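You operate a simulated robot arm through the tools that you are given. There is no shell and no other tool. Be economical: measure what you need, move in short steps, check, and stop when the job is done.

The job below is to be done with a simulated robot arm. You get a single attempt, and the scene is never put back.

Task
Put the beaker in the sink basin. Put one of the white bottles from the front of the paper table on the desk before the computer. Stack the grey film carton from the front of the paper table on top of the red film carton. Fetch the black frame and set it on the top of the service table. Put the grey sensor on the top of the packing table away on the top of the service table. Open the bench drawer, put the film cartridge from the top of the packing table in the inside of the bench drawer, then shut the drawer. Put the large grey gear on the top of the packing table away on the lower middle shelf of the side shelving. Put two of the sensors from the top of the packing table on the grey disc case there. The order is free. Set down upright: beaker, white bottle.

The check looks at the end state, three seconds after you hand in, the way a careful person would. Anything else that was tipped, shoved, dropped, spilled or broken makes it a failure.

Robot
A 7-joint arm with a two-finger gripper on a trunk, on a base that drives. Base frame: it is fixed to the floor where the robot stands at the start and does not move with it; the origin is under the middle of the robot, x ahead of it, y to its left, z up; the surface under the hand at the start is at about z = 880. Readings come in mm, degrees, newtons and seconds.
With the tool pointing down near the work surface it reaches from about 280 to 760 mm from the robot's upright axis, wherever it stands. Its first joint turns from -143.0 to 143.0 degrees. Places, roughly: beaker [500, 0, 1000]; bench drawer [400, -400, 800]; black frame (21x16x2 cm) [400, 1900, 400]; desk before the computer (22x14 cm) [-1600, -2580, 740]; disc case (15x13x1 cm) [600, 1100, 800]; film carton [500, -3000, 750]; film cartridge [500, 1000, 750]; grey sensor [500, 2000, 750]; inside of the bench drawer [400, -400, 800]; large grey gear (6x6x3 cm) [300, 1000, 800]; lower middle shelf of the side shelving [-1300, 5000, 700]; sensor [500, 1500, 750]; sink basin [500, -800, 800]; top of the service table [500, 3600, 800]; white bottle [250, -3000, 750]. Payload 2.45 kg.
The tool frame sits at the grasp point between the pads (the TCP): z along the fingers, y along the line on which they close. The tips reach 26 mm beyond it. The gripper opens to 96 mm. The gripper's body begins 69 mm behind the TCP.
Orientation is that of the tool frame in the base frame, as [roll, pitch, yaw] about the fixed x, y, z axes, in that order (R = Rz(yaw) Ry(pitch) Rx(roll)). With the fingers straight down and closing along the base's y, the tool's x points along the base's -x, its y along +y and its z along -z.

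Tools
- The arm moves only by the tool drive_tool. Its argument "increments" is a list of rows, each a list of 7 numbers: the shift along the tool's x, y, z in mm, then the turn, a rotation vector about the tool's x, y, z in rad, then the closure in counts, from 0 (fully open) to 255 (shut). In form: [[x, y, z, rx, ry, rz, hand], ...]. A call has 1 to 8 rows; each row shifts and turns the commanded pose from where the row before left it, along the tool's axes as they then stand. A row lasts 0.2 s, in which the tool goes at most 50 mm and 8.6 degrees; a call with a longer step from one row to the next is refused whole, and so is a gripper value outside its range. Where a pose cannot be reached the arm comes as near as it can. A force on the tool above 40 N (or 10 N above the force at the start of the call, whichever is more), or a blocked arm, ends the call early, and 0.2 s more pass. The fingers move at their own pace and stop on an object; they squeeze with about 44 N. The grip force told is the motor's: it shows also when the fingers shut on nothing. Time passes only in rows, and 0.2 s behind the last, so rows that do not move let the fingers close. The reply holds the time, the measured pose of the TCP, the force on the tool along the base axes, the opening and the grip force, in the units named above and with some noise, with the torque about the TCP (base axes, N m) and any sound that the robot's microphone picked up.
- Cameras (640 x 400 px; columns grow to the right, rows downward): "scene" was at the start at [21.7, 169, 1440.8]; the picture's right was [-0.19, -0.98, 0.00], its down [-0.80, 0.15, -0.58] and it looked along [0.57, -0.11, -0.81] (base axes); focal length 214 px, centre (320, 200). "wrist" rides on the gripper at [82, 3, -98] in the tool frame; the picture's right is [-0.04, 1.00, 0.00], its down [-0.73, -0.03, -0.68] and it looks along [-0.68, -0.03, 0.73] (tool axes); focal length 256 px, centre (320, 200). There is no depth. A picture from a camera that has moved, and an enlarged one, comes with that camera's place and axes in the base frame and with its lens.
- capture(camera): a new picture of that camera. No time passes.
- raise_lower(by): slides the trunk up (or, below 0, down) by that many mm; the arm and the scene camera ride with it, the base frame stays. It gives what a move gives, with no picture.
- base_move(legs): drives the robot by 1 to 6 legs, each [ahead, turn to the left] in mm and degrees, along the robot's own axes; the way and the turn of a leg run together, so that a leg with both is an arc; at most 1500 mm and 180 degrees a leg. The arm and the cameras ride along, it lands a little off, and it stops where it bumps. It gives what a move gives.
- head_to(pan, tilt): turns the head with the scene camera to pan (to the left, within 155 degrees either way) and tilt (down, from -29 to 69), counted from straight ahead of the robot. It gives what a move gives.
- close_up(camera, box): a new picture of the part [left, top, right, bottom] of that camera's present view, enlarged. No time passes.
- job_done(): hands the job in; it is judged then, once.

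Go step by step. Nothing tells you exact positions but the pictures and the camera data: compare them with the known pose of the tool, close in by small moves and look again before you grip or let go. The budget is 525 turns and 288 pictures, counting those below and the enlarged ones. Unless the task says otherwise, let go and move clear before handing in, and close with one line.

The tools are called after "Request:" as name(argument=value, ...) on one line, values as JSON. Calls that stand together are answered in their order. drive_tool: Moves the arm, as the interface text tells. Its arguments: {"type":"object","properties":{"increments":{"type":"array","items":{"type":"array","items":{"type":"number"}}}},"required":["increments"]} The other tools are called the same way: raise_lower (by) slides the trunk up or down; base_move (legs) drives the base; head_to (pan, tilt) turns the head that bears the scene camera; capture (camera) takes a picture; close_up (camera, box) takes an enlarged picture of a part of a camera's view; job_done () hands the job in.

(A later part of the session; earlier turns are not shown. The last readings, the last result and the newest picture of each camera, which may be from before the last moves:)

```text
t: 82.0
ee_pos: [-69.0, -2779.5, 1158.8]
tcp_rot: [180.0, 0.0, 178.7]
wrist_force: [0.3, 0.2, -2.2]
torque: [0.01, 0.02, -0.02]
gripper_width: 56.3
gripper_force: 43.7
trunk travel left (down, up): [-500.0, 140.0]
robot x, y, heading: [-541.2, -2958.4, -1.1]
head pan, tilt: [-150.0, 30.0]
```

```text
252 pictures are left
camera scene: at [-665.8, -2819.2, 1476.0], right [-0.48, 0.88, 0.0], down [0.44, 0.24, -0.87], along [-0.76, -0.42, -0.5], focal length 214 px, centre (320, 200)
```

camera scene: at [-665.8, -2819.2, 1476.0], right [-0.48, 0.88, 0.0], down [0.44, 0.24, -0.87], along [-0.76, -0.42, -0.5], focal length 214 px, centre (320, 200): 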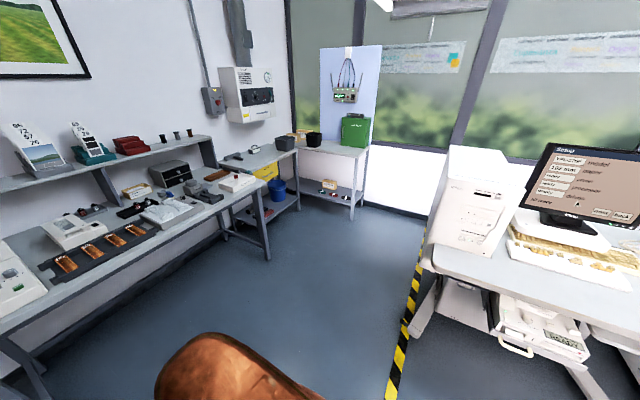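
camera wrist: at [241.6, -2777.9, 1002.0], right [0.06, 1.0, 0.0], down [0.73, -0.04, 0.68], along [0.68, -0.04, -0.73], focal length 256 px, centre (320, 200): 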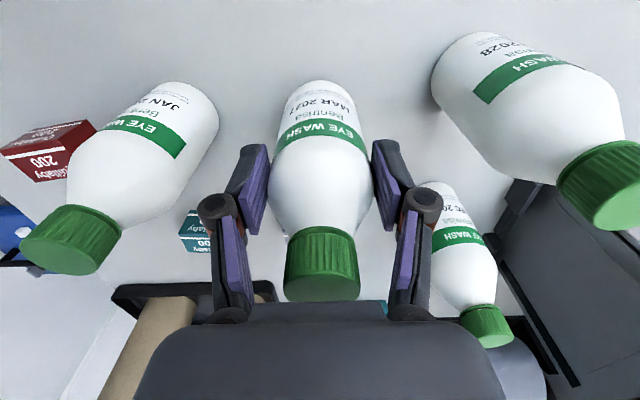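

The desk front edge is near x −1520, with the target spot at (−1600, −2580). I'll drive to about (−900, −2390) facing the desk.

Request:
base_move(legs=[[0, 91], [560, 0], [0, 90], [250, 0]])

Request:
head_to(pan=0, tilt=40)

Request:
capture(camera="scene")

Request:
capture(camera="wrist")

```text
t: 94.4
ee_pos: [-1257.9, -2619.0, 1159.5]
tcp_rot: [180.0, 0.0, 2.3]
wrist_force: [-0.7, -0.7, -1.3]
torque: [0.0, -0.05, 0.02]
gripper_width: 56.4
gripper_force: 43.9
trunk travel left (down, up): [-500.0, 140.0]
robot x, y, heading: [-798.7, -2406.0, -177.9]
head pan, tilt: [-150.0, 30.0]
```

```text
t: 96.8
ee_pos: [-1258.7, -2618.5, 1160.4]
tcp_rot: [-179.9, 0.0, 2.4]
wrist_force: [0.4, 0.5, -2.4]
torque: [-0.02, -0.04, -0.02]
gripper_width: 56.3
gripper_force: 43.8
trunk travel left (down, up): [-500.0, 140.0]
robot x, y, heading: [-800.0, -2408.3, -177.5]
head pan, tilt: [0.0, 40.0]
```

```text
251 pictures are left
camera scene: at [-825.3, -2590.5, 1460.6], right [-0.04, 1.0, 0.0], down [0.64, 0.03, -0.77], along [-0.77, -0.03, -0.64], focal length 214 px, centre (320, 200)
```

scene: 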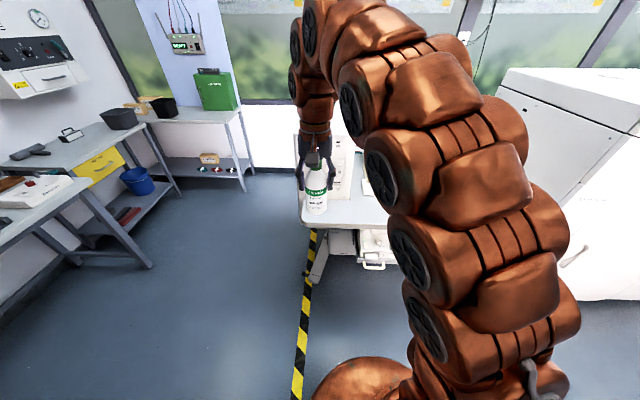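

```text
250 pictures are left
camera wrist: at [-1175.6, -2617.9, 1256.9], right [0.0, -1.0, 0.0], down [-0.73, 0.0, 0.68], along [-0.68, 0.0, -0.73], focal length 256 px, centre (320, 200)
```

wrist: 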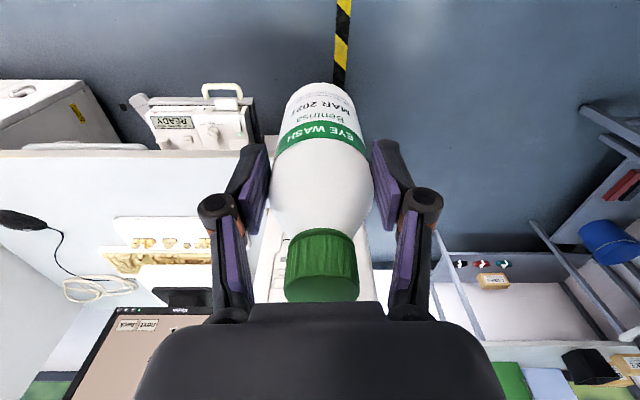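

The tower stands at about x −1685, leaving a strip in front of it. I'll drive ahead 325 and put the bottle at about (−1585, −2580).

Request:
base_move(legs=[[325, 0]])

Request:
capture(camera="wrist")

Request:
head_to(pan=10, tilt=50)

Request:
capture(camera="scene")

```text
t: 98.9
ee_pos: [-1580.2, -2633.0, 1159.3]
tcp_rot: [-180.0, 0.0, 2.5]
wrist_force: [0.2, 0.4, -2.4]
torque: [0.02, -0.02, 0.0]
gripper_width: 56.0
gripper_force: 44.5
trunk travel left (down, up): [-500.0, 140.0]
robot x, y, heading: [-1122.3, -2423.1, -177.4]
head pan, tilt: [0.0, 40.0]
```

```text
249 pictures are left
camera wrist: at [-1499.1, -2632.3, 1256.9], right [0.0, -1.0, 0.0], down [-0.73, 0.0, 0.68], along [-0.68, 0.0, -0.73], focal length 256 px, centre (320, 200)
```

wrist: 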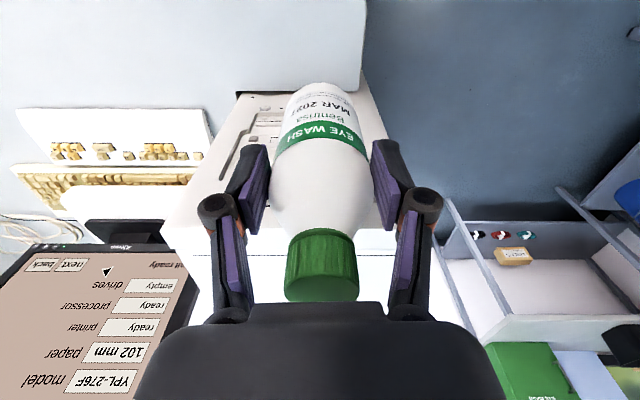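

```text
t: 99.6
ee_pos: [-1580.0, -2633.6, 1159.9]
tcp_rot: [180.0, 0.0, 2.6]
wrist_force: [-0.4, -0.2, -3.1]
torque: [-0.01, -0.04, 0.0]
gripper_width: 56.0
gripper_force: 44.0
trunk travel left (down, up): [-500.0, 140.0]
robot x, y, heading: [-1120.6, -2423.4, -177.4]
head pan, tilt: [10.0, 50.0]
```

```text
248 pictures are left
camera scene: at [-1139.3, -2617.1, 1446.5], right [-0.22, 0.98, 0.0], down [0.75, 0.16, -0.64], along [-0.63, -0.14, -0.77], focal length 214 px, centre (320, 200)
```

scene: 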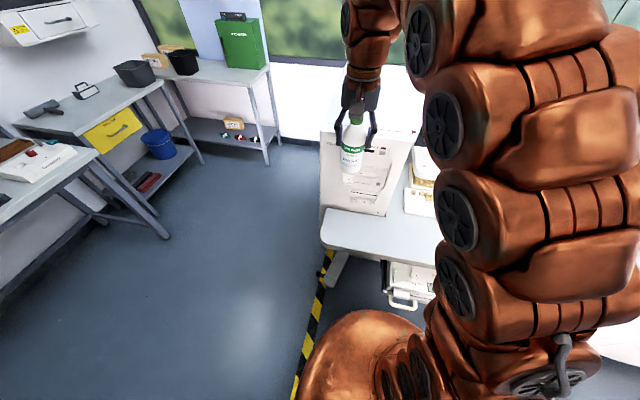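

The spot is clear, so I'll shift to y −2583 and descend to just above the desk.

Request:
drive_tool(increments=[[0, -25, 20, 0, 0, 0, 255], [-5, -25, 20, 0, 0, 0, 255], [0, 0, 45, 0, 0, 0, 255], [0, 0, 45, 0, 0, 0, 255], [0, 0, 45, 0, 0, 0, 255], [0, 0, 45, 0, 0, 0, 255], [0, 0, 40, 0, 0, 0, 255], [0, 0, 20, 0, 0, 0, 255]])

Request:
capture(camera="wrist")

Request:
close_up(camera="scene", box=[280, 100, 440, 260])

```text
t: 101.4
ee_pos: [-1588.7, -2583.9, 877.9]
tcp_rot: [180.0, 0.0, 2.6]
wrist_force: [0.3, 0.8, -2.8]
torque: [-0.02, 0.01, -0.01]
gripper_width: 56.3
gripper_force: 43.9
trunk travel left (down, up): [-500.0, 140.0]
robot x, y, heading: [-1124.2, -2419.6, -177.3]
head pan, tilt: [10.0, 50.0]
```

```text
247 pictures are left
camera wrist: at [-1506.2, -2583.2, 975.9], right [0.0, -1.0, 0.0], down [-0.73, 0.0, 0.68], along [-0.68, 0.0, -0.73], focal length 256 px, centre (320, 200)
```

wrist: 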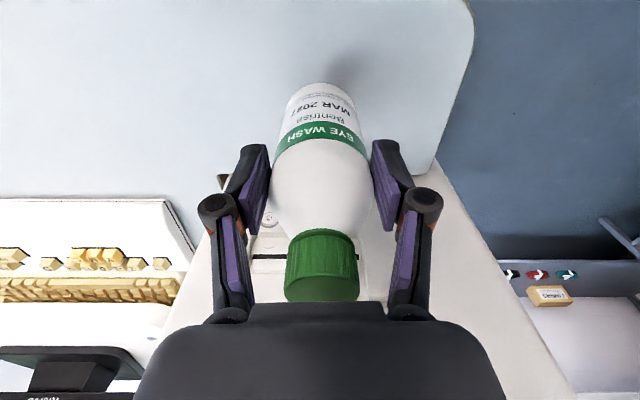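

```text
2.50 times, centred on (360, 180) of scene
camera zoom: at [-1139.1, -2617.1, 1446.5], right [-0.22, 0.98, 0.0], down [0.75, 0.17, -0.64], along [-0.63, -0.14, -0.77], focal length 536 px, centre (220, 250)
```

zoom: 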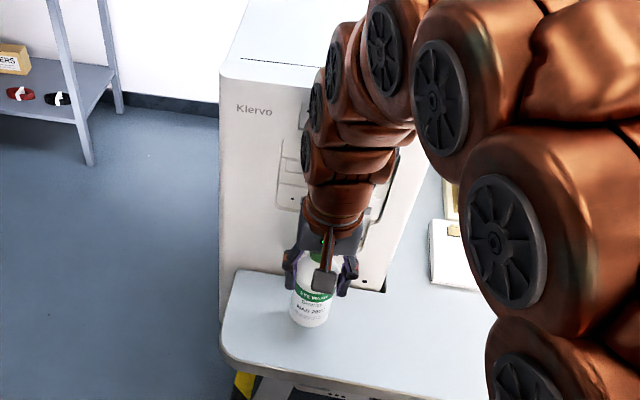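

The position looks right, so I'll lower gently until contact.

Request:
drive_tool(increments=[[0, 0, 15, 0, 0, 0, 255], [0, 0, 12, 0, 0, 0, 255], [0, 0, 6, 0, 0, 0, 255], [0, 0, 6, 0, 0, 0, 255], [0, 0, 0, 0, 0, 0, 255]])

Request:
capture(camera="wrist")

```text
t: 102.6
ee_pos: [-1589.3, -2582.9, 842.3]
tcp_rot: [180.0, 0.2, 2.5]
wrist_force: [5.1, 1.9, 34.6]
torque: [0.02, 0.37, -0.06]
gripper_width: 56.3
gripper_force: 43.8
trunk travel left (down, up): [-500.0, 140.0]
robot x, y, heading: [-1123.2, -2422.6, -177.6]
head pan, tilt: [10.0, 50.0]
```

```text
245 pictures are left
camera wrist: at [-1506.6, -2582.2, 939.3], right [0.0, -1.0, 0.0], down [-0.73, 0.0, 0.68], along [-0.68, 0.0, -0.73], focal length 256 px, centre (320, 200)
```

wrist: 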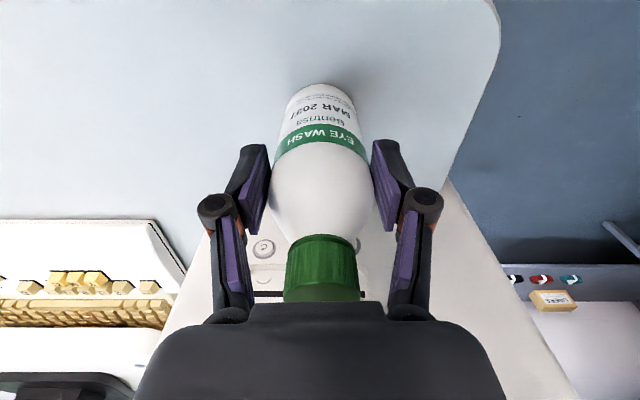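

There's contact with the desk. I'll relieve the force slightly, open, and lift off.

Request:
drive_tool(increments=[[0, 0, -2, 0, 0, 0, 255], [0, 0, 0, 0, 0, 0, 110], [0, 0, 0, 0, 0, 0, 50], [0, 0, 0, 0, 0, 0, 20], [0, 0, 0, 0, 0, 0, 0], [0, 0, -20, 0, 0, 0, 0], [0, 0, -40, 0, 0, 0, 0], [0, 0, -45, 0, 0, 0, 0]])

Request:
capture(camera="wrist")

```text
t: 104.4
ee_pos: [-1589.9, -2582.9, 947.3]
tcp_rot: [180.0, 0.1, 2.5]
wrist_force: [-0.1, 0.0, 0.2]
torque: [-0.04, 0.01, -0.01]
gripper_width: 96.0
gripper_force: 0.1
trunk travel left (down, up): [-500.0, 140.0]
robot x, y, heading: [-1118.1, -2420.3, -177.5]
head pan, tilt: [10.0, 50.0]
```

```text
244 pictures are left
camera wrist: at [-1507.5, -2582.7, 1045.4], right [0.0, -1.0, 0.0], down [-0.73, 0.0, 0.68], along [-0.68, 0.0, -0.73], focal length 256 px, centre (320, 200)
```

wrist: 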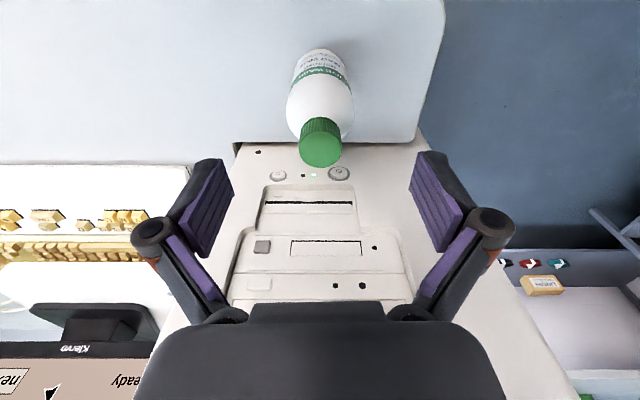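

The bottle is standing on the desk. I'll raise, back off and return to the paper table for the cartons.

Request:
drive_tool(increments=[[0, 0, -45, 0, 0, 0, 0], [0, 0, -45, 0, 0, 0, 0], [0, 0, -45, 0, 0, 0, 0], [0, 0, -45, 0, 0, 0, 0], [0, 0, -30, 0, 0, 0, 0]])

Request:
base_move(legs=[[-500, 0], [0, 88], [520, 0], [0, 90]])

Request:
head_to(pan=0, tilt=40)

Request:
capture(camera="scene")

```text
t: 105.6
ee_pos: [-1589.8, -2583.5, 1156.4]
tcp_rot: [-180.0, 0.1, 2.6]
wrist_force: [0.5, -0.2, 0.0]
torque: [-0.01, 0.01, 0.03]
gripper_width: 95.9
gripper_force: 0.1
trunk travel left (down, up): [-500.0, 140.0]
robot x, y, heading: [-1122.1, -2418.5, -177.5]
head pan, tilt: [10.0, 50.0]
```

```text
t: 118.8
ee_pos: [-127.2, -2784.9, 1156.6]
tcp_rot: [179.9, 0.0, 179.9]
wrist_force: [0.0, 0.3, 0.3]
torque: [-0.01, 0.01, 0.0]
gripper_width: 96.3
gripper_force: 0.1
trunk travel left (down, up): [-500.0, 140.0]
robot x, y, heading: [-602.2, -2923.4, 0.2]
head pan, tilt: [10.0, 50.0]
```

```text
t: 119.5
ee_pos: [-127.5, -2784.5, 1155.8]
tcp_rot: [-180.0, 0.1, 179.8]
wrist_force: [0.1, 0.5, -0.4]
torque: [0.03, 0.0, -0.01]
gripper_width: 95.9
gripper_force: 0.1
trunk travel left (down, up): [-500.0, 140.0]
robot x, y, heading: [-600.9, -2925.2, -0.2]
head pan, tilt: [0.0, 40.0]
```

```text
243 pictures are left
camera scene: at [-565.1, -2742.9, 1460.6], right [0.0, -1.0, 0.0], down [-0.64, 0.0, -0.77], along [0.77, 0.0, -0.64], focal length 214 px, centre (320, 200)
```

scene: 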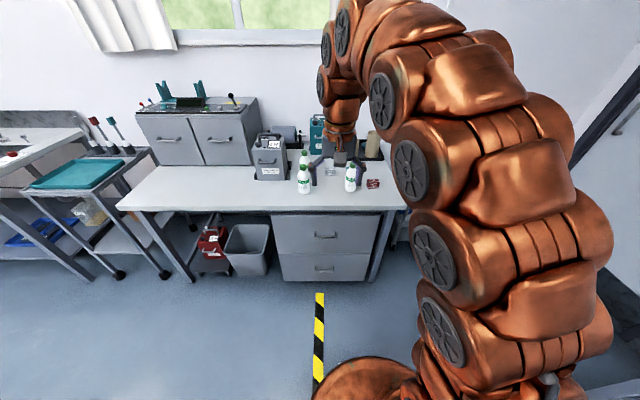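

Pose is good; I'll drive 500 ahead and look from the wrist.

Request:
base_move(legs=[[500, 0]])

Request:
capture(camera="wrist")

```text
t: 122.4
ee_pos: [371.5, -2785.8, 1155.6]
tcp_rot: [-180.0, 0.0, 179.9]
wrist_force: [0.2, 0.2, 1.0]
torque: [-0.01, -0.04, 0.01]
gripper_width: 95.9
gripper_force: 0.1
trunk travel left (down, up): [-500.0, 140.0]
robot x, y, heading: [-99.8, -2925.9, -0.2]
head pan, tilt: [0.0, 40.0]
```

```text
242 pictures are left
camera wrist: at [289.3, -2782.0, 1253.6], right [0.04, 1.0, 0.0], down [0.73, -0.03, 0.68], along [0.68, -0.03, -0.73], focal length 256 px, centre (320, 200)
```

wrist: 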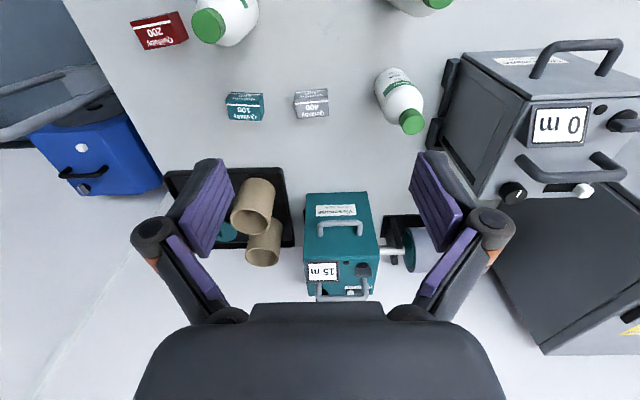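

The grey carton is near (455, −2805) and the red one further right and nearer. I'll move above the grey one.

Request:
drive_tool(increments=[[-28, -7, 35, 0, 0, 0, 0], [-28, -6, 35, 0, 0, 0, 0], [-28, -6, 35, 0, 0, 0, 0], [0, 0, 45, 0, 0, 0, 0], [0, 0, 45, 0, 0, 0, 0]])

Request:
capture(camera="wrist")

```text
t: 123.6
ee_pos: [455.5, -2804.9, 961.2]
tcp_rot: [-180.0, 0.1, 180.0]
wrist_force: [0.5, 1.3, 0.5]
torque: [0.03, -0.05, -0.02]
gripper_width: 95.8
gripper_force: 0.0
trunk travel left (down, up): [-500.0, 140.0]
robot x, y, heading: [-100.8, -2929.4, -0.3]
head pan, tilt: [0.0, 40.0]
```

```text
241 pictures are left
camera wrist: at [373.8, -2800.4, 1058.1], right [0.04, 1.0, 0.0], down [0.73, -0.03, 0.68], along [0.68, -0.03, -0.73], focal length 256 px, centre (320, 200)
```

wrist: 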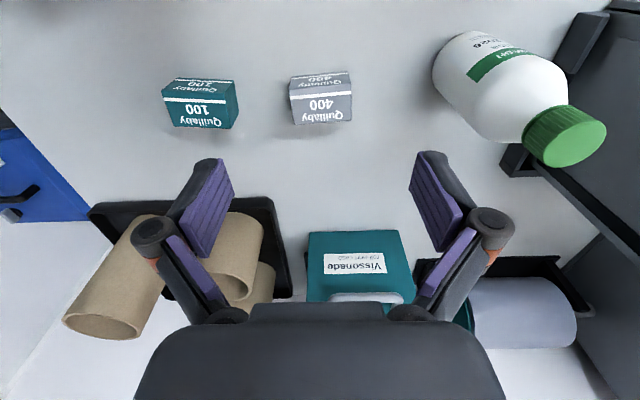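

I'll zoom in to get the carton's exact edges.

Request:
close_up(camera="wrist", box=[260, 50, 420, 150])

Request:
close_up(camera="scene", box=[260, 200, 420, 300])

```text
4.00 times, centred on (340, 100) of wrist
camera zoom: at [373.8, -2800.4, 1058.1], right [0.04, 1.0, 0.0], down [0.73, -0.03, 0.68], along [0.68, -0.03, -0.73], focal length 1024 px, centre (240, 600)
```

zoom: 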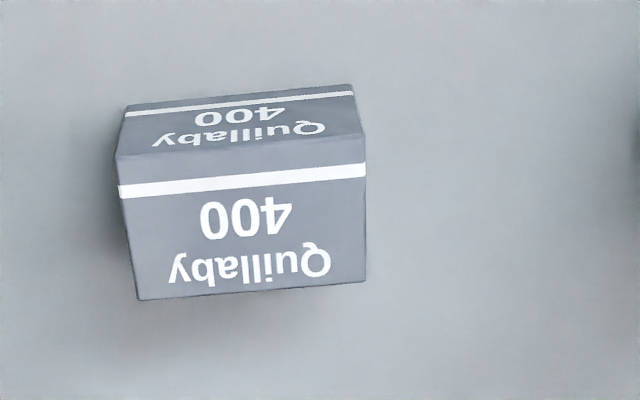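

```text
4.00 times, centred on (340, 250) of scene
camera zoom: at [-68.0, -2744.1, 1460.7], right [0.0, -1.0, 0.0], down [-0.64, 0.0, -0.77], along [0.77, 0.0, -0.64], focal length 858 px, centre (240, 0)
```

zoom: 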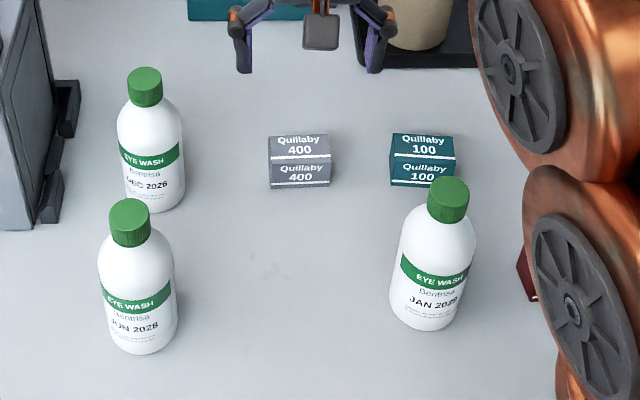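

The grey carton is about 52×32×40 mm, centred at (467, −2804), with its top at z 834. I'll align over it and descend.

Request:
drive_tool(increments=[[-11, 1, 40, 0, 0, -0.05, 0], [0, 0, 40, 0, 0, 0, 0], [0, 0, 35, 0, 0, 0, 0], [0, 0, 10, 0, 0, 0, 0], [0, 0, 0, 0, 0, 0, 0]])

Request:
capture(camera="wrist")

Request:
close_up(camera="scene", box=[260, 180, 420, 280])

```text
t: 124.8
ee_pos: [464.8, -2802.5, 834.9]
tcp_rot: [180.0, 0.1, -177.1]
wrist_force: [-0.2, -0.5, -0.4]
torque: [-0.04, -0.01, -0.01]
gripper_width: 96.2
gripper_force: 0.1
trunk travel left (down, up): [-500.0, 140.0]
robot x, y, heading: [-103.5, -2925.3, -0.2]
head pan, tilt: [0.0, 40.0]
```

```text
238 pictures are left
camera wrist: at [383.7, -2803.1, 933.3], right [-0.01, 1.0, 0.0], down [0.73, 0.01, 0.68], along [0.68, 0.01, -0.73], focal length 256 px, centre (320, 200)
```

wrist: 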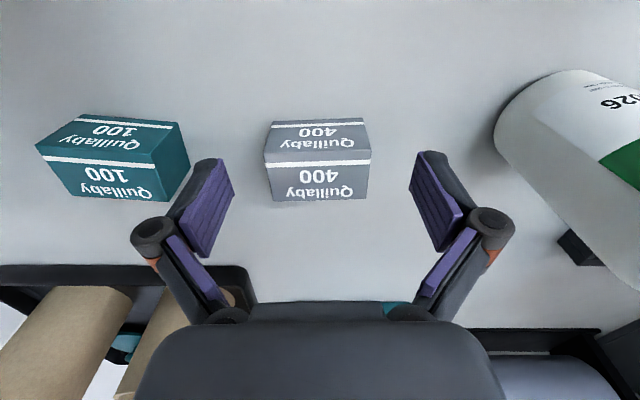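

```text
4.00 times, centred on (340, 230) of scene
camera zoom: at [-67.7, -2744.0, 1460.7], right [0.0, -1.0, 0.0], down [-0.64, 0.0, -0.77], along [0.77, 0.0, -0.64], focal length 858 px, centre (240, 80)
```

zoom: 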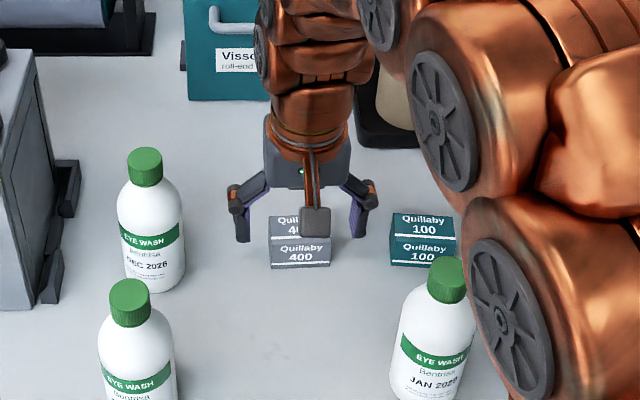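

The alignment is good. I'll go 11 mm lower, 5 mm further forward, and close.

Request:
drive_tool(increments=[[-5, 0, 7, 0, 0, 0, 0], [0, 0, 4, 0, 0, 0, 0], [0, 0, 0, 0, 0, 0, 0]])

Request:
drive_tool(increments=[[0, 0, 0, 0, 0, 0, 255], [0, 0, 0, 0, 0, 0, 255], [0, 0, 0, 0, 0, 0, 255], [0, 0, 0, 0, 0, 0, 255], [0, 0, 0, 0, 0, 0, 255]])

Request:
capture(camera="wrist")

```text
t: 125.6
ee_pos: [470.3, -2802.7, 825.1]
tcp_rot: [-180.0, -0.1, -177.2]
wrist_force: [-0.6, 0.3, 0.2]
torque: [-0.02, 0.0, 0.02]
gripper_width: 96.1
gripper_force: 0.1
trunk travel left (down, up): [-500.0, 140.0]
robot x, y, heading: [-102.1, -2924.1, -0.0]
head pan, tilt: [0.0, 40.0]
```

```text
t: 126.8
ee_pos: [469.3, -2802.7, 825.1]
tcp_rot: [-179.9, 0.0, -177.1]
wrist_force: [0.6, -0.6, 1.8]
torque: [-0.05, 0.02, -0.02]
gripper_width: 56.7
gripper_force: 43.9
trunk travel left (down, up): [-500.0, 140.0]
robot x, y, heading: [-105.1, -2924.5, -0.3]
head pan, tilt: [0.0, 40.0]
```

```text
236 pictures are left
camera wrist: at [389.0, -2803.2, 922.8], right [-0.01, 1.0, 0.0], down [0.73, 0.01, 0.68], along [0.68, 0.01, -0.73], focal length 256 px, centre (320, 200)
```

wrist: 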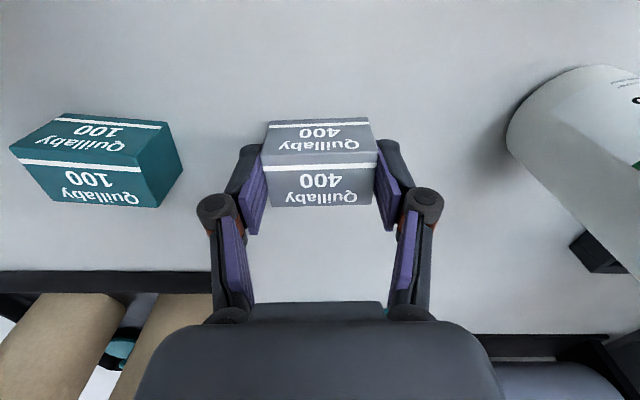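

Gripped at 56.7 mm. I'll lift and check.

Request:
drive_tool(increments=[[0, 0, -15, 0, 0, 0, 255], [0, 0, -40, 0, 0, 0, 255], [0, 0, -40, 0, 0, 0, 255], [0, 0, -40, 0, 0, 0, 255], [0, 0, 0, 0, 0, 0, 255]])

Request:
capture(camera="wrist")

Request:
close_up(camera="scene", box=[260, 140, 420, 260])

```text
t: 128.0
ee_pos: [470.6, -2803.2, 960.9]
tcp_rot: [180.0, 0.1, -177.1]
wrist_force: [-0.3, 0.2, 0.3]
torque: [0.03, -0.03, -0.02]
gripper_width: 56.5
gripper_force: 43.3
trunk travel left (down, up): [-500.0, 140.0]
robot x, y, heading: [-102.1, -2924.6, -0.1]
head pan, tilt: [0.0, 40.0]
```

```text
235 pictures are left
camera wrist: at [388.7, -2803.6, 1058.4], right [-0.01, 1.0, 0.0], down [0.73, 0.01, 0.68], along [0.68, 0.01, -0.73], focal length 256 px, centre (320, 200)
```

wrist: 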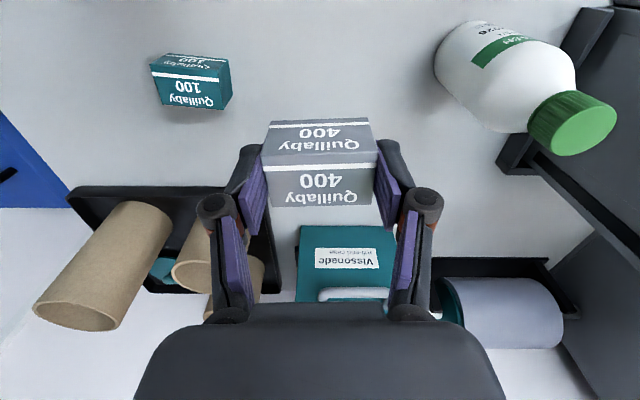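

```text
3.33 times, centred on (340, 200) of scene
camera zoom: at [-67.7, -2744.0, 1460.6], right [0.0, -1.0, 0.0], down [-0.64, 0.0, -0.77], along [0.77, 0.0, -0.64], focal length 715 px, centre (253, 200)
```

zoom: 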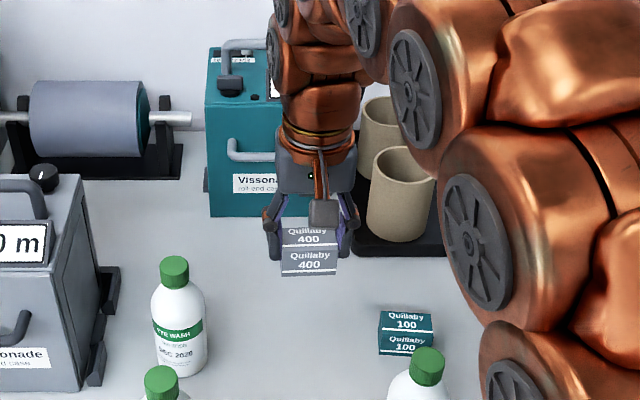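

The carton is lifted. I'll rise above the bottles and move over the red carton.

Request:
drive_tool(increments=[[0, 0, -45, 0, 0, 0, 255], [0, 0, -45, 0, 0, 0, 255], [28, -40, 0, 0, 0, 0, 255], [28, -40, 0, 0, 0, 0, 255], [28, -40, 0, 0, 0, 0, 255], [28, -40, 0, 0, 0, 0, 255], [28, -40, 0, 0, 0, 0, 255]])

Request:
capture(camera="wrist")

Request:
head_to(pan=-8, tilt=55)

Request:
capture(camera="scene")

```text
t: 129.6
ee_pos: [338.5, -3010.6, 1047.6]
tcp_rot: [-180.0, 0.0, -177.1]
wrist_force: [0.0, 0.2, -0.7]
torque: [-0.04, 0.01, -0.04]
gripper_width: 56.8
gripper_force: 43.9
trunk travel left (down, up): [-500.0, 140.0]
robot x, y, heading: [-101.1, -2927.4, -0.1]
head pan, tilt: [0.0, 40.0]
```

```text
233 pictures are left
camera wrist: at [256.8, -3011.3, 1145.2], right [-0.01, 1.0, 0.0], down [0.73, 0.01, 0.68], along [0.68, 0.01, -0.73], focal length 256 px, centre (320, 200)
```

wrist: 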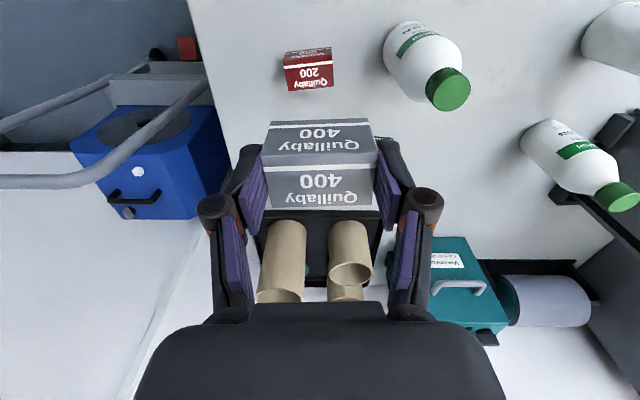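

```text
t: 130.4
ee_pos: [338.7, -3010.6, 1047.7]
tcp_rot: [-180.0, 0.0, -177.2]
wrist_force: [-0.9, 0.3, 0.2]
torque: [-0.01, -0.03, -0.02]
gripper_width: 56.7
gripper_force: 43.8
trunk travel left (down, up): [-500.0, 140.0]
robot x, y, heading: [-104.6, -2924.4, -0.3]
head pan, tilt: [-8.0, 55.0]
```

```text
232 pictures are left
camera scene: at [-81.3, -2754.1, 1440.0], right [-0.14, -0.99, 0.0], down [-0.81, 0.12, -0.57], along [0.57, -0.08, -0.82], focal length 214 px, centre (320, 200)
```

scene: 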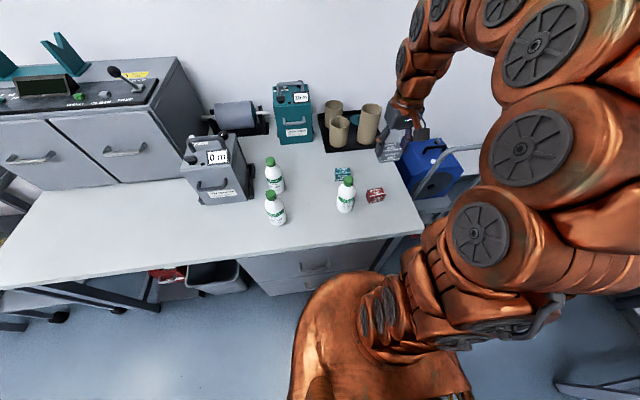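

The red carton is in view of the wrist. I'll zoom in from both cameras.

Request:
close_up(camera="wrist", box=[240, 20, 400, 120])

Request:
close_up(camera="scene", box=[300, 150, 420, 225])

```text
4.00 times, centred on (320, 70) of wrist
camera zoom: at [257.0, -3011.1, 1145.4], right [-0.01, 1.0, 0.0], down [0.73, 0.01, 0.68], along [0.68, 0.01, -0.73], focal length 1024 px, centre (320, 720)
```

zoom: 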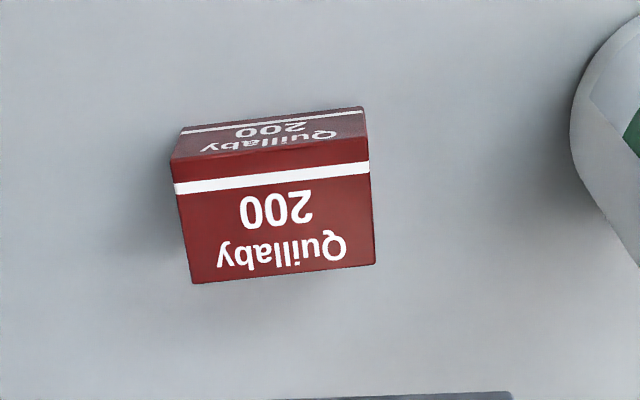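

```text
5.33 times, centred on (360, 188) of scene
camera zoom: at [-81.3, -2754.1, 1440.0], right [-0.14, -0.99, 0.0], down [-0.81, 0.12, -0.57], along [0.57, -0.08, -0.82], focal length 1144 px, centre (107, 267)
```

zoom: 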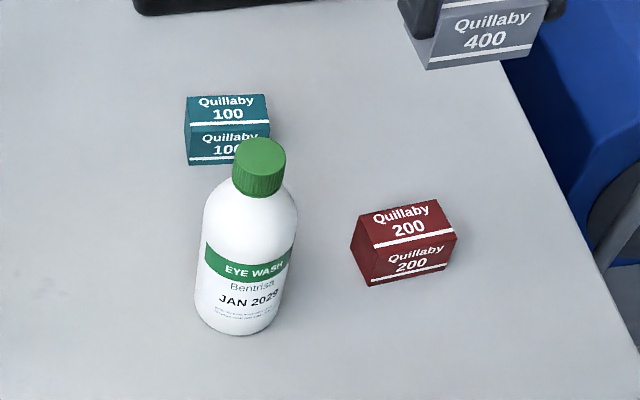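

The red carton's top centre is at (352, −3022), turned about 4.6° more than the tool. I'll align and descend partway.

Request:
drive_tool(increments=[[-12.8, -12.1, 0, 0, 0, 0, 255], [0, 0, 40, 0, 0, -0.08, 255], [0, 0, 40, 0, 0, 0, 255], [0, 0, 40, 0, 0, 0, 255], [0, 0, 20, 0, 0, 0, 255], [0, 0, 0, 0, 0, 0, 255]])

Request:
capture(camera="wrist")

Request:
close_up(camera="scene", box=[320, 150, 420, 220])

```text
t: 131.8
ee_pos: [353.5, -3021.3, 909.1]
tcp_rot: [-179.9, 0.0, -172.6]
wrist_force: [-0.5, 0.0, -0.9]
torque: [0.01, -0.03, -0.01]
gripper_width: 56.5
gripper_force: 43.7
trunk travel left (down, up): [-500.0, 140.0]
robot x, y, heading: [-101.4, -2925.9, -0.1]
head pan, tilt: [-8.0, 55.0]
```

```text
229 pictures are left
camera wrist: at [272.9, -3027.8, 1006.4], right [-0.09, 1.0, 0.0], down [0.73, 0.07, 0.68], along [0.68, 0.06, -0.73], focal length 256 px, centre (320, 200)
```

wrist: 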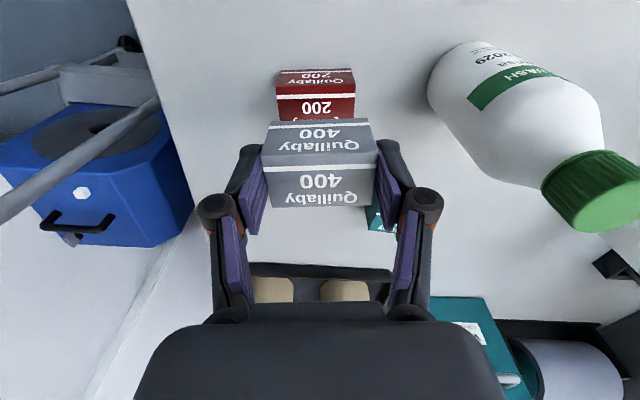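

```text
5.71 times, centred on (370, 185) of scene
camera zoom: at [-81.4, -2754.1, 1440.0], right [-0.14, -0.99, 0.0], down [-0.81, 0.12, -0.57], along [0.57, -0.08, -0.82], focal length 1226 px, centre (34, 286)
```

zoom: 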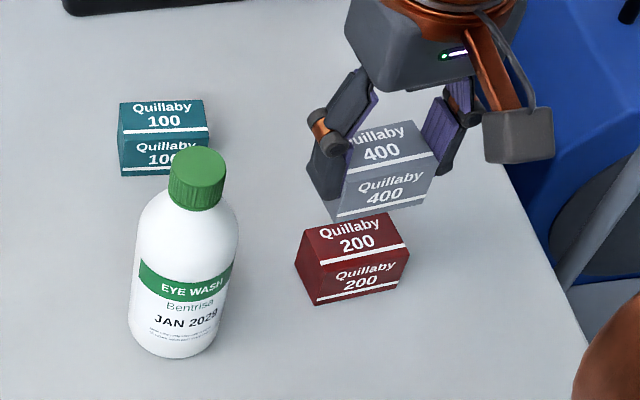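

The alignment is within about 3 mm. I'll correct that and lower gently to contact.

Request:
drive_tool(increments=[[-1, -3, 20, 0, 0, 0, 255], [0, 0, 12, 0, 0, 0, 255], [0, 0, 5, 0, 0, 0, 255], [0, 0, 0, 0, 0, 0, 255]])

Request:
capture(camera="wrist")

Request:
close_up(camera="scene", box=[320, 150, 420, 220])

```text
t: 132.8
ee_pos: [356.7, -3024.5, 873.3]
tcp_rot: [180.0, 0.0, -172.6]
wrist_force: [-0.2, 0.1, -0.1]
torque: [0.05, -0.01, -0.01]
gripper_width: 56.7
gripper_force: 44.1
trunk travel left (down, up): [-500.0, 140.0]
robot x, y, heading: [-107.9, -2927.6, 0.1]
head pan, tilt: [-8.0, 55.0]
```

```text
227 pictures are left
camera wrist: at [274.0, -3030.8, 970.1], right [-0.09, 1.0, 0.0], down [0.73, 0.07, 0.68], along [0.68, 0.06, -0.73], focal length 256 px, centre (320, 200)
```

wrist: 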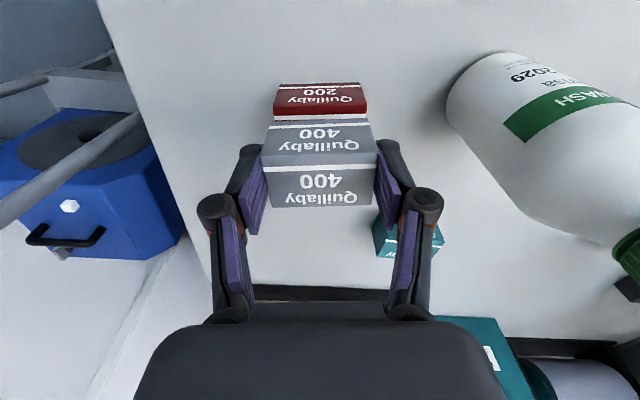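

```text
5.71 times, centred on (370, 185) of scene
camera zoom: at [-81.4, -2754.1, 1440.0], right [-0.14, -0.99, 0.0], down [-0.81, 0.12, -0.57], along [0.57, -0.08, -0.82], focal length 1226 px, centre (34, 286)
```

zoom: 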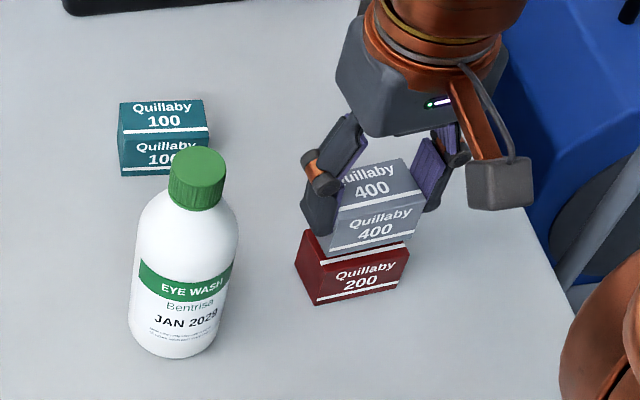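

It's well aligned and a few mm above the red carton. I'll lower to touch.

Request:
drive_tool(increments=[[0, 0, 4, 0, 0, 0, 255], [0, 0, 0, 0, 0, 0, 255]])

Request:
drive_tool(increments=[[0, 0, 3, 0, 0, 0, 255], [0, 0, 0, 0, 0, 0, 255]])

```text
t: 133.4
ee_pos: [355.7, -3024.2, 868.2]
tcp_rot: [179.9, 0.0, -172.6]
wrist_force: [-0.5, 0.1, -0.4]
torque: [-0.03, -0.01, 0.02]
gripper_width: 56.6
gripper_force: 44.0
trunk travel left (down, up): [-500.0, 140.0]
robot x, y, heading: [-105.0, -2924.2, -0.2]
head pan, tilt: [-8.0, 55.0]
```

```text
t: 134.0
ee_pos: [356.0, -3025.2, 864.8]
tcp_rot: [180.0, 0.0, -172.6]
wrist_force: [-0.3, -0.1, -0.2]
torque: [0.01, -0.03, 0.01]
gripper_width: 56.6
gripper_force: 44.2
trunk travel left (down, up): [-500.0, 140.0]
robot x, y, heading: [-101.3, -2924.1, 0.1]
head pan, tilt: [-8.0, 55.0]
```

Request:
drive_tool(increments=[[0, 0, 2, 0, 0, 0, 255], [0, 0, 0, 0, 0, 0, 255]])

Request:
close_up(camera="scene", box=[345, 160, 405, 215])

Request:
close_up(camera="wrist", box=[250, 70, 390, 220])

```text
t: 134.6
ee_pos: [356.6, -3025.0, 863.5]
tcp_rot: [-179.9, 0.0, -172.6]
wrist_force: [0.5, 0.6, 0.1]
torque: [0.0, 0.03, 0.01]
gripper_width: 56.7
gripper_force: 44.0
trunk travel left (down, up): [-500.0, 140.0]
robot x, y, heading: [-105.1, -2925.9, -0.2]
head pan, tilt: [-8.0, 55.0]
```

```text
7.27 times, centred on (375, 188) of scene
camera zoom: at [-81.4, -2754.1, 1440.0], right [-0.14, -0.99, 0.0], down [-0.81, 0.12, -0.57], along [0.57, -0.08, -0.82], focal length 1560 px, centre (-80, 291)
```

zoom: 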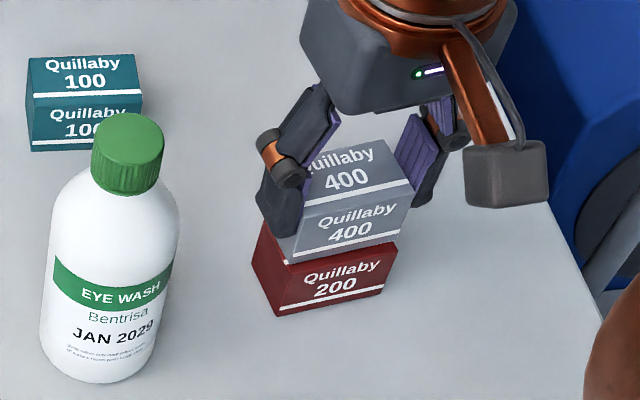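

```text
2.67 times, centred on (320, 145) of wrist
camera zoom: at [274.6, -3031.3, 961.4], right [-0.09, 1.0, 0.0], down [0.73, 0.07, 0.68], along [0.68, 0.06, -0.73], focal length 683 px, centre (320, 347)
```

zoom: 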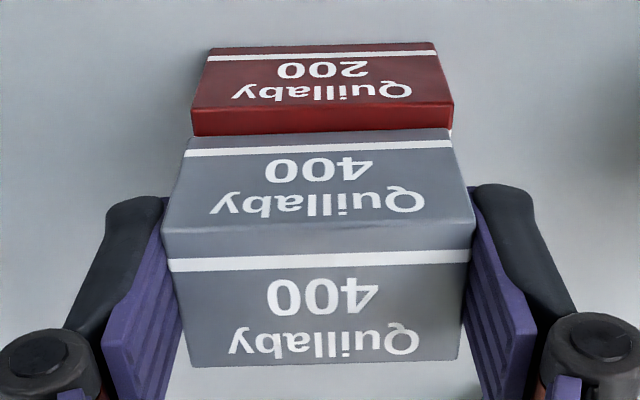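

The grey carton is set about 6 mm too far back and isn't touching yet. I'll shift it 6 mm toward the robot and keep lowering.

Request:
drive_tool(increments=[[6, 0, -1, 0, 0, 0, 255], [0, 0, 3, 0, 0, 0, 255], [0, 0, 0, 0, 0, 0, 255]])

Request:
drive_tool(increments=[[0, 0, 2, 0, 0, 0, 255], [0, 0, 0, 0, 0, 0, 255]])

Request:
drive_tool(increments=[[0, 0, 2, 0, 0, 0, 255], [0, 0, 0, 0, 0, 0, 255]])

Request:
close_up(camera="wrist", box=[250, 70, 390, 220])

```text
t: 135.4
ee_pos: [349.7, -3025.1, 862.8]
tcp_rot: [179.9, 0.1, -172.6]
wrist_force: [-2.1, 1.8, 23.7]
torque: [0.2, 0.05, 0.02]
gripper_width: 56.6
gripper_force: 44.1
trunk travel left (down, up): [-500.0, 140.0]
robot x, y, heading: [-103.4, -2922.7, -0.2]
head pan, tilt: [-8.0, 55.0]
```

```text
t: 136.0
ee_pos: [349.2, -3025.4, 861.0]
tcp_rot: [-179.8, 0.2, -172.6]
wrist_force: [0.2, 1.7, 35.0]
torque: [0.05, -0.14, -0.01]
gripper_width: 56.7
gripper_force: 44.0
trunk travel left (down, up): [-500.0, 140.0]
robot x, y, heading: [-99.5, -2926.9, 0.0]
head pan, tilt: [-8.0, 55.0]
```

```text
t: 136.6
ee_pos: [349.8, -3025.5, 858.5]
tcp_rot: [180.0, 0.2, -172.6]
wrist_force: [3.1, 1.2, 34.4]
torque: [-0.01, -0.13, 0.0]
gripper_width: 56.6
gripper_force: 44.0
trunk travel left (down, up): [-500.0, 140.0]
robot x, y, heading: [-100.6, -2927.4, -0.3]
head pan, tilt: [-8.0, 55.0]
```

```text
2.67 times, centred on (320, 145) of wrist
camera zoom: at [268.3, -3032.1, 955.5], right [-0.09, 1.0, 0.0], down [0.73, 0.07, 0.68], along [0.68, 0.06, -0.73], focal length 683 px, centre (320, 347)
```

zoom: 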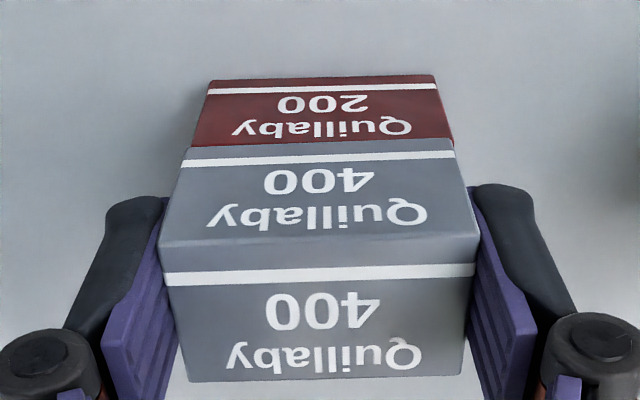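

The carton is seated on the red one and aligned. I'll release slowly and lift.

Request:
drive_tool(increments=[[0, 0, -2, 0, 0, 0, 255], [0, 0, 0, 0, 0, 0, 120], [0, 0, 0, 0, 0, 0, 80], [0, 0, 0, 0, 0, 0, 50], [0, 0, 0, 0, 0, 0, 50], [0, 0, -20, 0, 0, 0, 50], [0, 0, -40, 0, 0, 0, 50], [0, 0, -45, 0, 0, 0, 50]])

Request:
capture(camera="wrist")

Request:
close_up(camera="scene", box=[345, 160, 405, 215])

```text
t: 138.4
ee_pos: [348.7, -3025.8, 964.4]
tcp_rot: [179.9, -0.1, -172.6]
wrist_force: [0.9, -0.4, 0.2]
torque: [-0.01, 0.01, -0.01]
gripper_width: 77.3
gripper_force: 0.0
trunk travel left (down, up): [-500.0, 140.0]
robot x, y, heading: [-100.9, -2927.1, 0.0]
head pan, tilt: [-8.0, 55.0]
```

```text
222 pictures are left
camera wrist: at [266.9, -3032.2, 1062.6], right [-0.09, 1.0, 0.0], down [0.73, 0.07, 0.68], along [0.68, 0.06, -0.73], focal length 256 px, centre (320, 200)
```

wrist: 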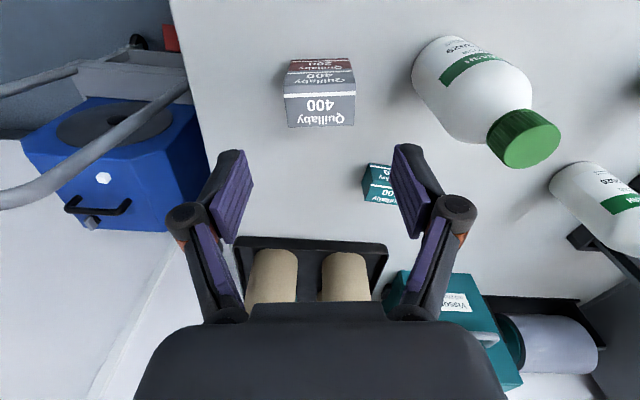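

```text
7.27 times, centred on (375, 188) of scene
camera zoom: at [-81.1, -2754.1, 1440.0], right [-0.14, -0.99, 0.0], down [-0.81, 0.12, -0.57], along [0.57, -0.08, -0.82], focal length 1560 px, centre (-80, 291)
```

zoom: 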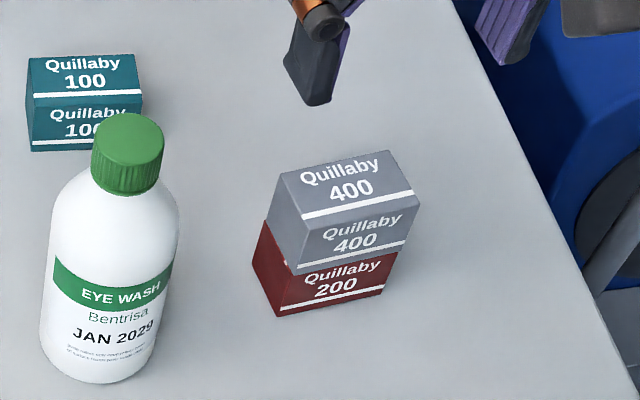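

The stack is fine. I'll recenter the arm and drive back toward the bench drawer near y −400.

Request:
drive_tool(increments=[[0, 0, -45, 0, 0, 0.065, 50], [0, 0, -45, 0, 0, 0.065, 50], [0, 45, -20, 0, 0, 0, 50], [0, 45, -45, 0, 0, 0, 50], [0, 45, -30, 0, 0, 0, 50]])

Request:
base_move(legs=[[-450, 0], [0, 90], [1300, 0], [1250, 0], [0, -90]])

Request:
head_to(pan=0, tilt=40)

Request:
capture(camera="scene")

```text
refused: row 4 steps farther than a row can; nothing moved
```

```text
t: 160.7
ee_pos: [-51.0, -502.7, 965.5]
tcp_rot: [180.0, 0.0, -173.2]
wrist_force: [-0.1, 0.1, 0.0]
torque: [0.01, 0.05, -0.03]
gripper_width: 77.4
gripper_force: 0.1
trunk travel left (down, up): [-500.0, 140.0]
robot x, y, heading: [-501.6, -400.9, -0.4]
head pan, tilt: [-8.0, 55.0]
```

```text
t: 161.4
ee_pos: [-50.8, -503.6, 964.1]
tcp_rot: [180.0, 0.0, -173.2]
wrist_force: [0.0, -0.1, 0.5]
torque: [0.01, 0.0, 0.04]
gripper_width: 77.3
gripper_force: 0.0
trunk travel left (down, up): [-500.0, 140.0]
robot x, y, heading: [-499.1, -402.0, -1.0]
head pan, tilt: [0.0, 40.0]
```

```text
220 pictures are left
camera scene: at [-463.4, -216.9, 1460.6], right [-0.01, -1.0, 0.0], down [-0.64, 0.01, -0.77], along [0.77, -0.01, -0.64], focal length 214 px, centre (320, 200)
```

scene: 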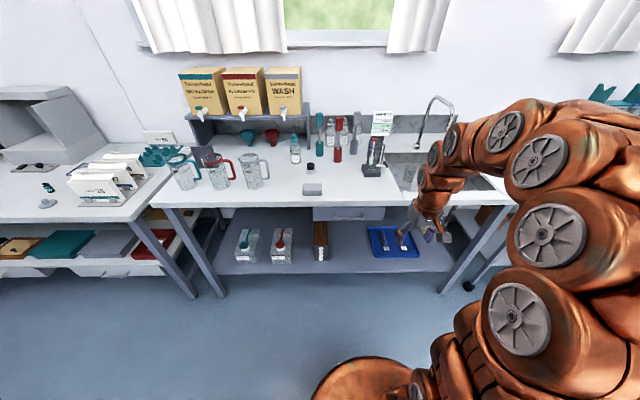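

The arm stayed low, but the move was clear. The drawer is under the bench near pixel (350, 213), so I'll zoom in.

Request:
close_up(camera="scene", box=[280, 170, 440, 270])

Request:
drive_tool(increments=[[0, 0, -45, 0, 0, 0.06, 50], [0, 0, -45, 0, 0, 0.06, 50], [0, 45, 0, 0, 0, 0, 50], [0, 45, 0, 0, 0, 0, 50], [0, 10, -30, 0, 0, 0, 50]])

Request:
close_up(camera="scene", box=[280, 170, 440, 270])

```text
4.00 times, centred on (360, 220) of scene
camera zoom: at [-463.4, -216.9, 1460.6], right [-0.01, -1.0, 0.0], down [-0.64, 0.01, -0.77], along [0.77, -0.01, -0.64], focal length 858 px, centre (160, 120)
```

zoom: 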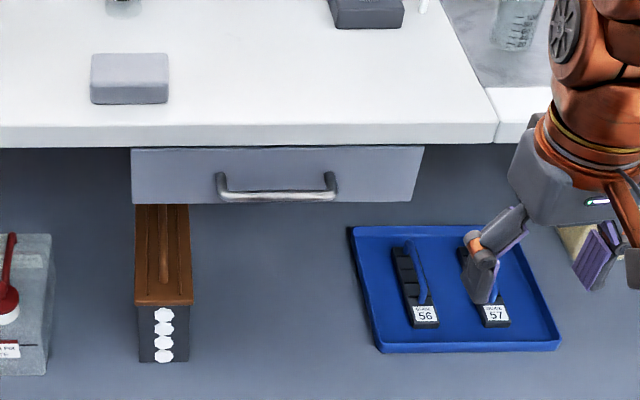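

```text
t: 162.6
ee_pos: [-49.1, -404.0, 1084.6]
tcp_rot: [179.9, 0.0, 179.8]
wrist_force: [0.5, 0.1, 0.0]
torque: [0.01, 0.0, 0.04]
gripper_width: 77.0
gripper_force: 0.0
trunk travel left (down, up): [-500.0, 140.0]
robot x, y, heading: [-501.6, -397.9, -0.7]
head pan, tilt: [0.0, 40.0]
```

```text
4.00 times, centred on (360, 220) of scene
camera zoom: at [-463.3, -216.8, 1460.7], right [-0.01, -1.0, 0.0], down [-0.64, 0.01, -0.77], along [0.77, -0.01, -0.64], focal length 858 px, centre (160, 120)
```

zoom: 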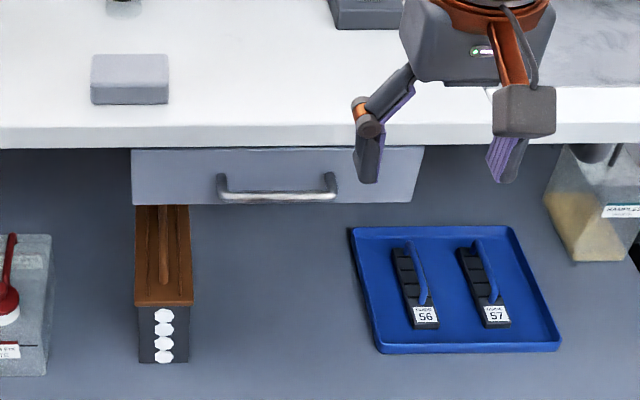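

The drawer's handle is a horizontal bar at about y −353, z 798. I'll point the tool forward with the jaws closing vertically, doing the rotation in free space.

Request:
drive_tool(increments=[[-45, 0, 0, 0, 0, 0, 0], [-45, 0, 0, 0, 0, 0, 0], [-30, 40, 0, 0, 0, 0, 0], [0, 0, 0, 0, -0.145, 0, 0], [0, 0, 0, 0, -0.145, 0, 0], [0, 0, 0, 0, -0.145, 0, 0], [0, 0, 0, 0, -0.145, 0, 0], [0, 0, 0, 0, -0.145, 0, 0]])

Request:
drive_tool(increments=[[0, 0, 0, 0, -0.145, 0, 0], [0, 0, 0, 0, -0.145, 0, 0], [0, 0, 0, 0, -0.145, 0, 0], [0, 0, 0, 0, -0.145, 0, 0], [0, 0, 0, 0, -0.145, 0, 0], [0, 0, 0, 0, -0.12, 0, 0]])

```text
t: 164.4
ee_pos: [68.9, -363.2, 1084.5]
tcp_rot: [-180.0, 41.7, 179.8]
wrist_force: [-0.5, 0.5, -0.4]
torque: [0.02, 0.0, 0.04]
gripper_width: 95.9
gripper_force: 0.1
trunk travel left (down, up): [-500.0, 140.0]
robot x, y, heading: [-502.6, -398.8, -0.9]
head pan, tilt: [0.0, 40.0]
```

```text
t: 165.8
ee_pos: [140.8, -391.1, 1138.8]
tcp_rot: [11.9, 89.8, 11.9]
wrist_force: [-0.6, -1.8, 0.3]
torque: [0.0, -0.01, 0.09]
gripper_width: 95.9
gripper_force: 0.1
out of reach, approached as far as the arm can: row 4, 5, 6
trunk travel left (down, up): [-500.0, 140.0]
robot x, y, heading: [-499.6, -397.3, -0.9]
head pan, tilt: [0.0, 40.0]
```

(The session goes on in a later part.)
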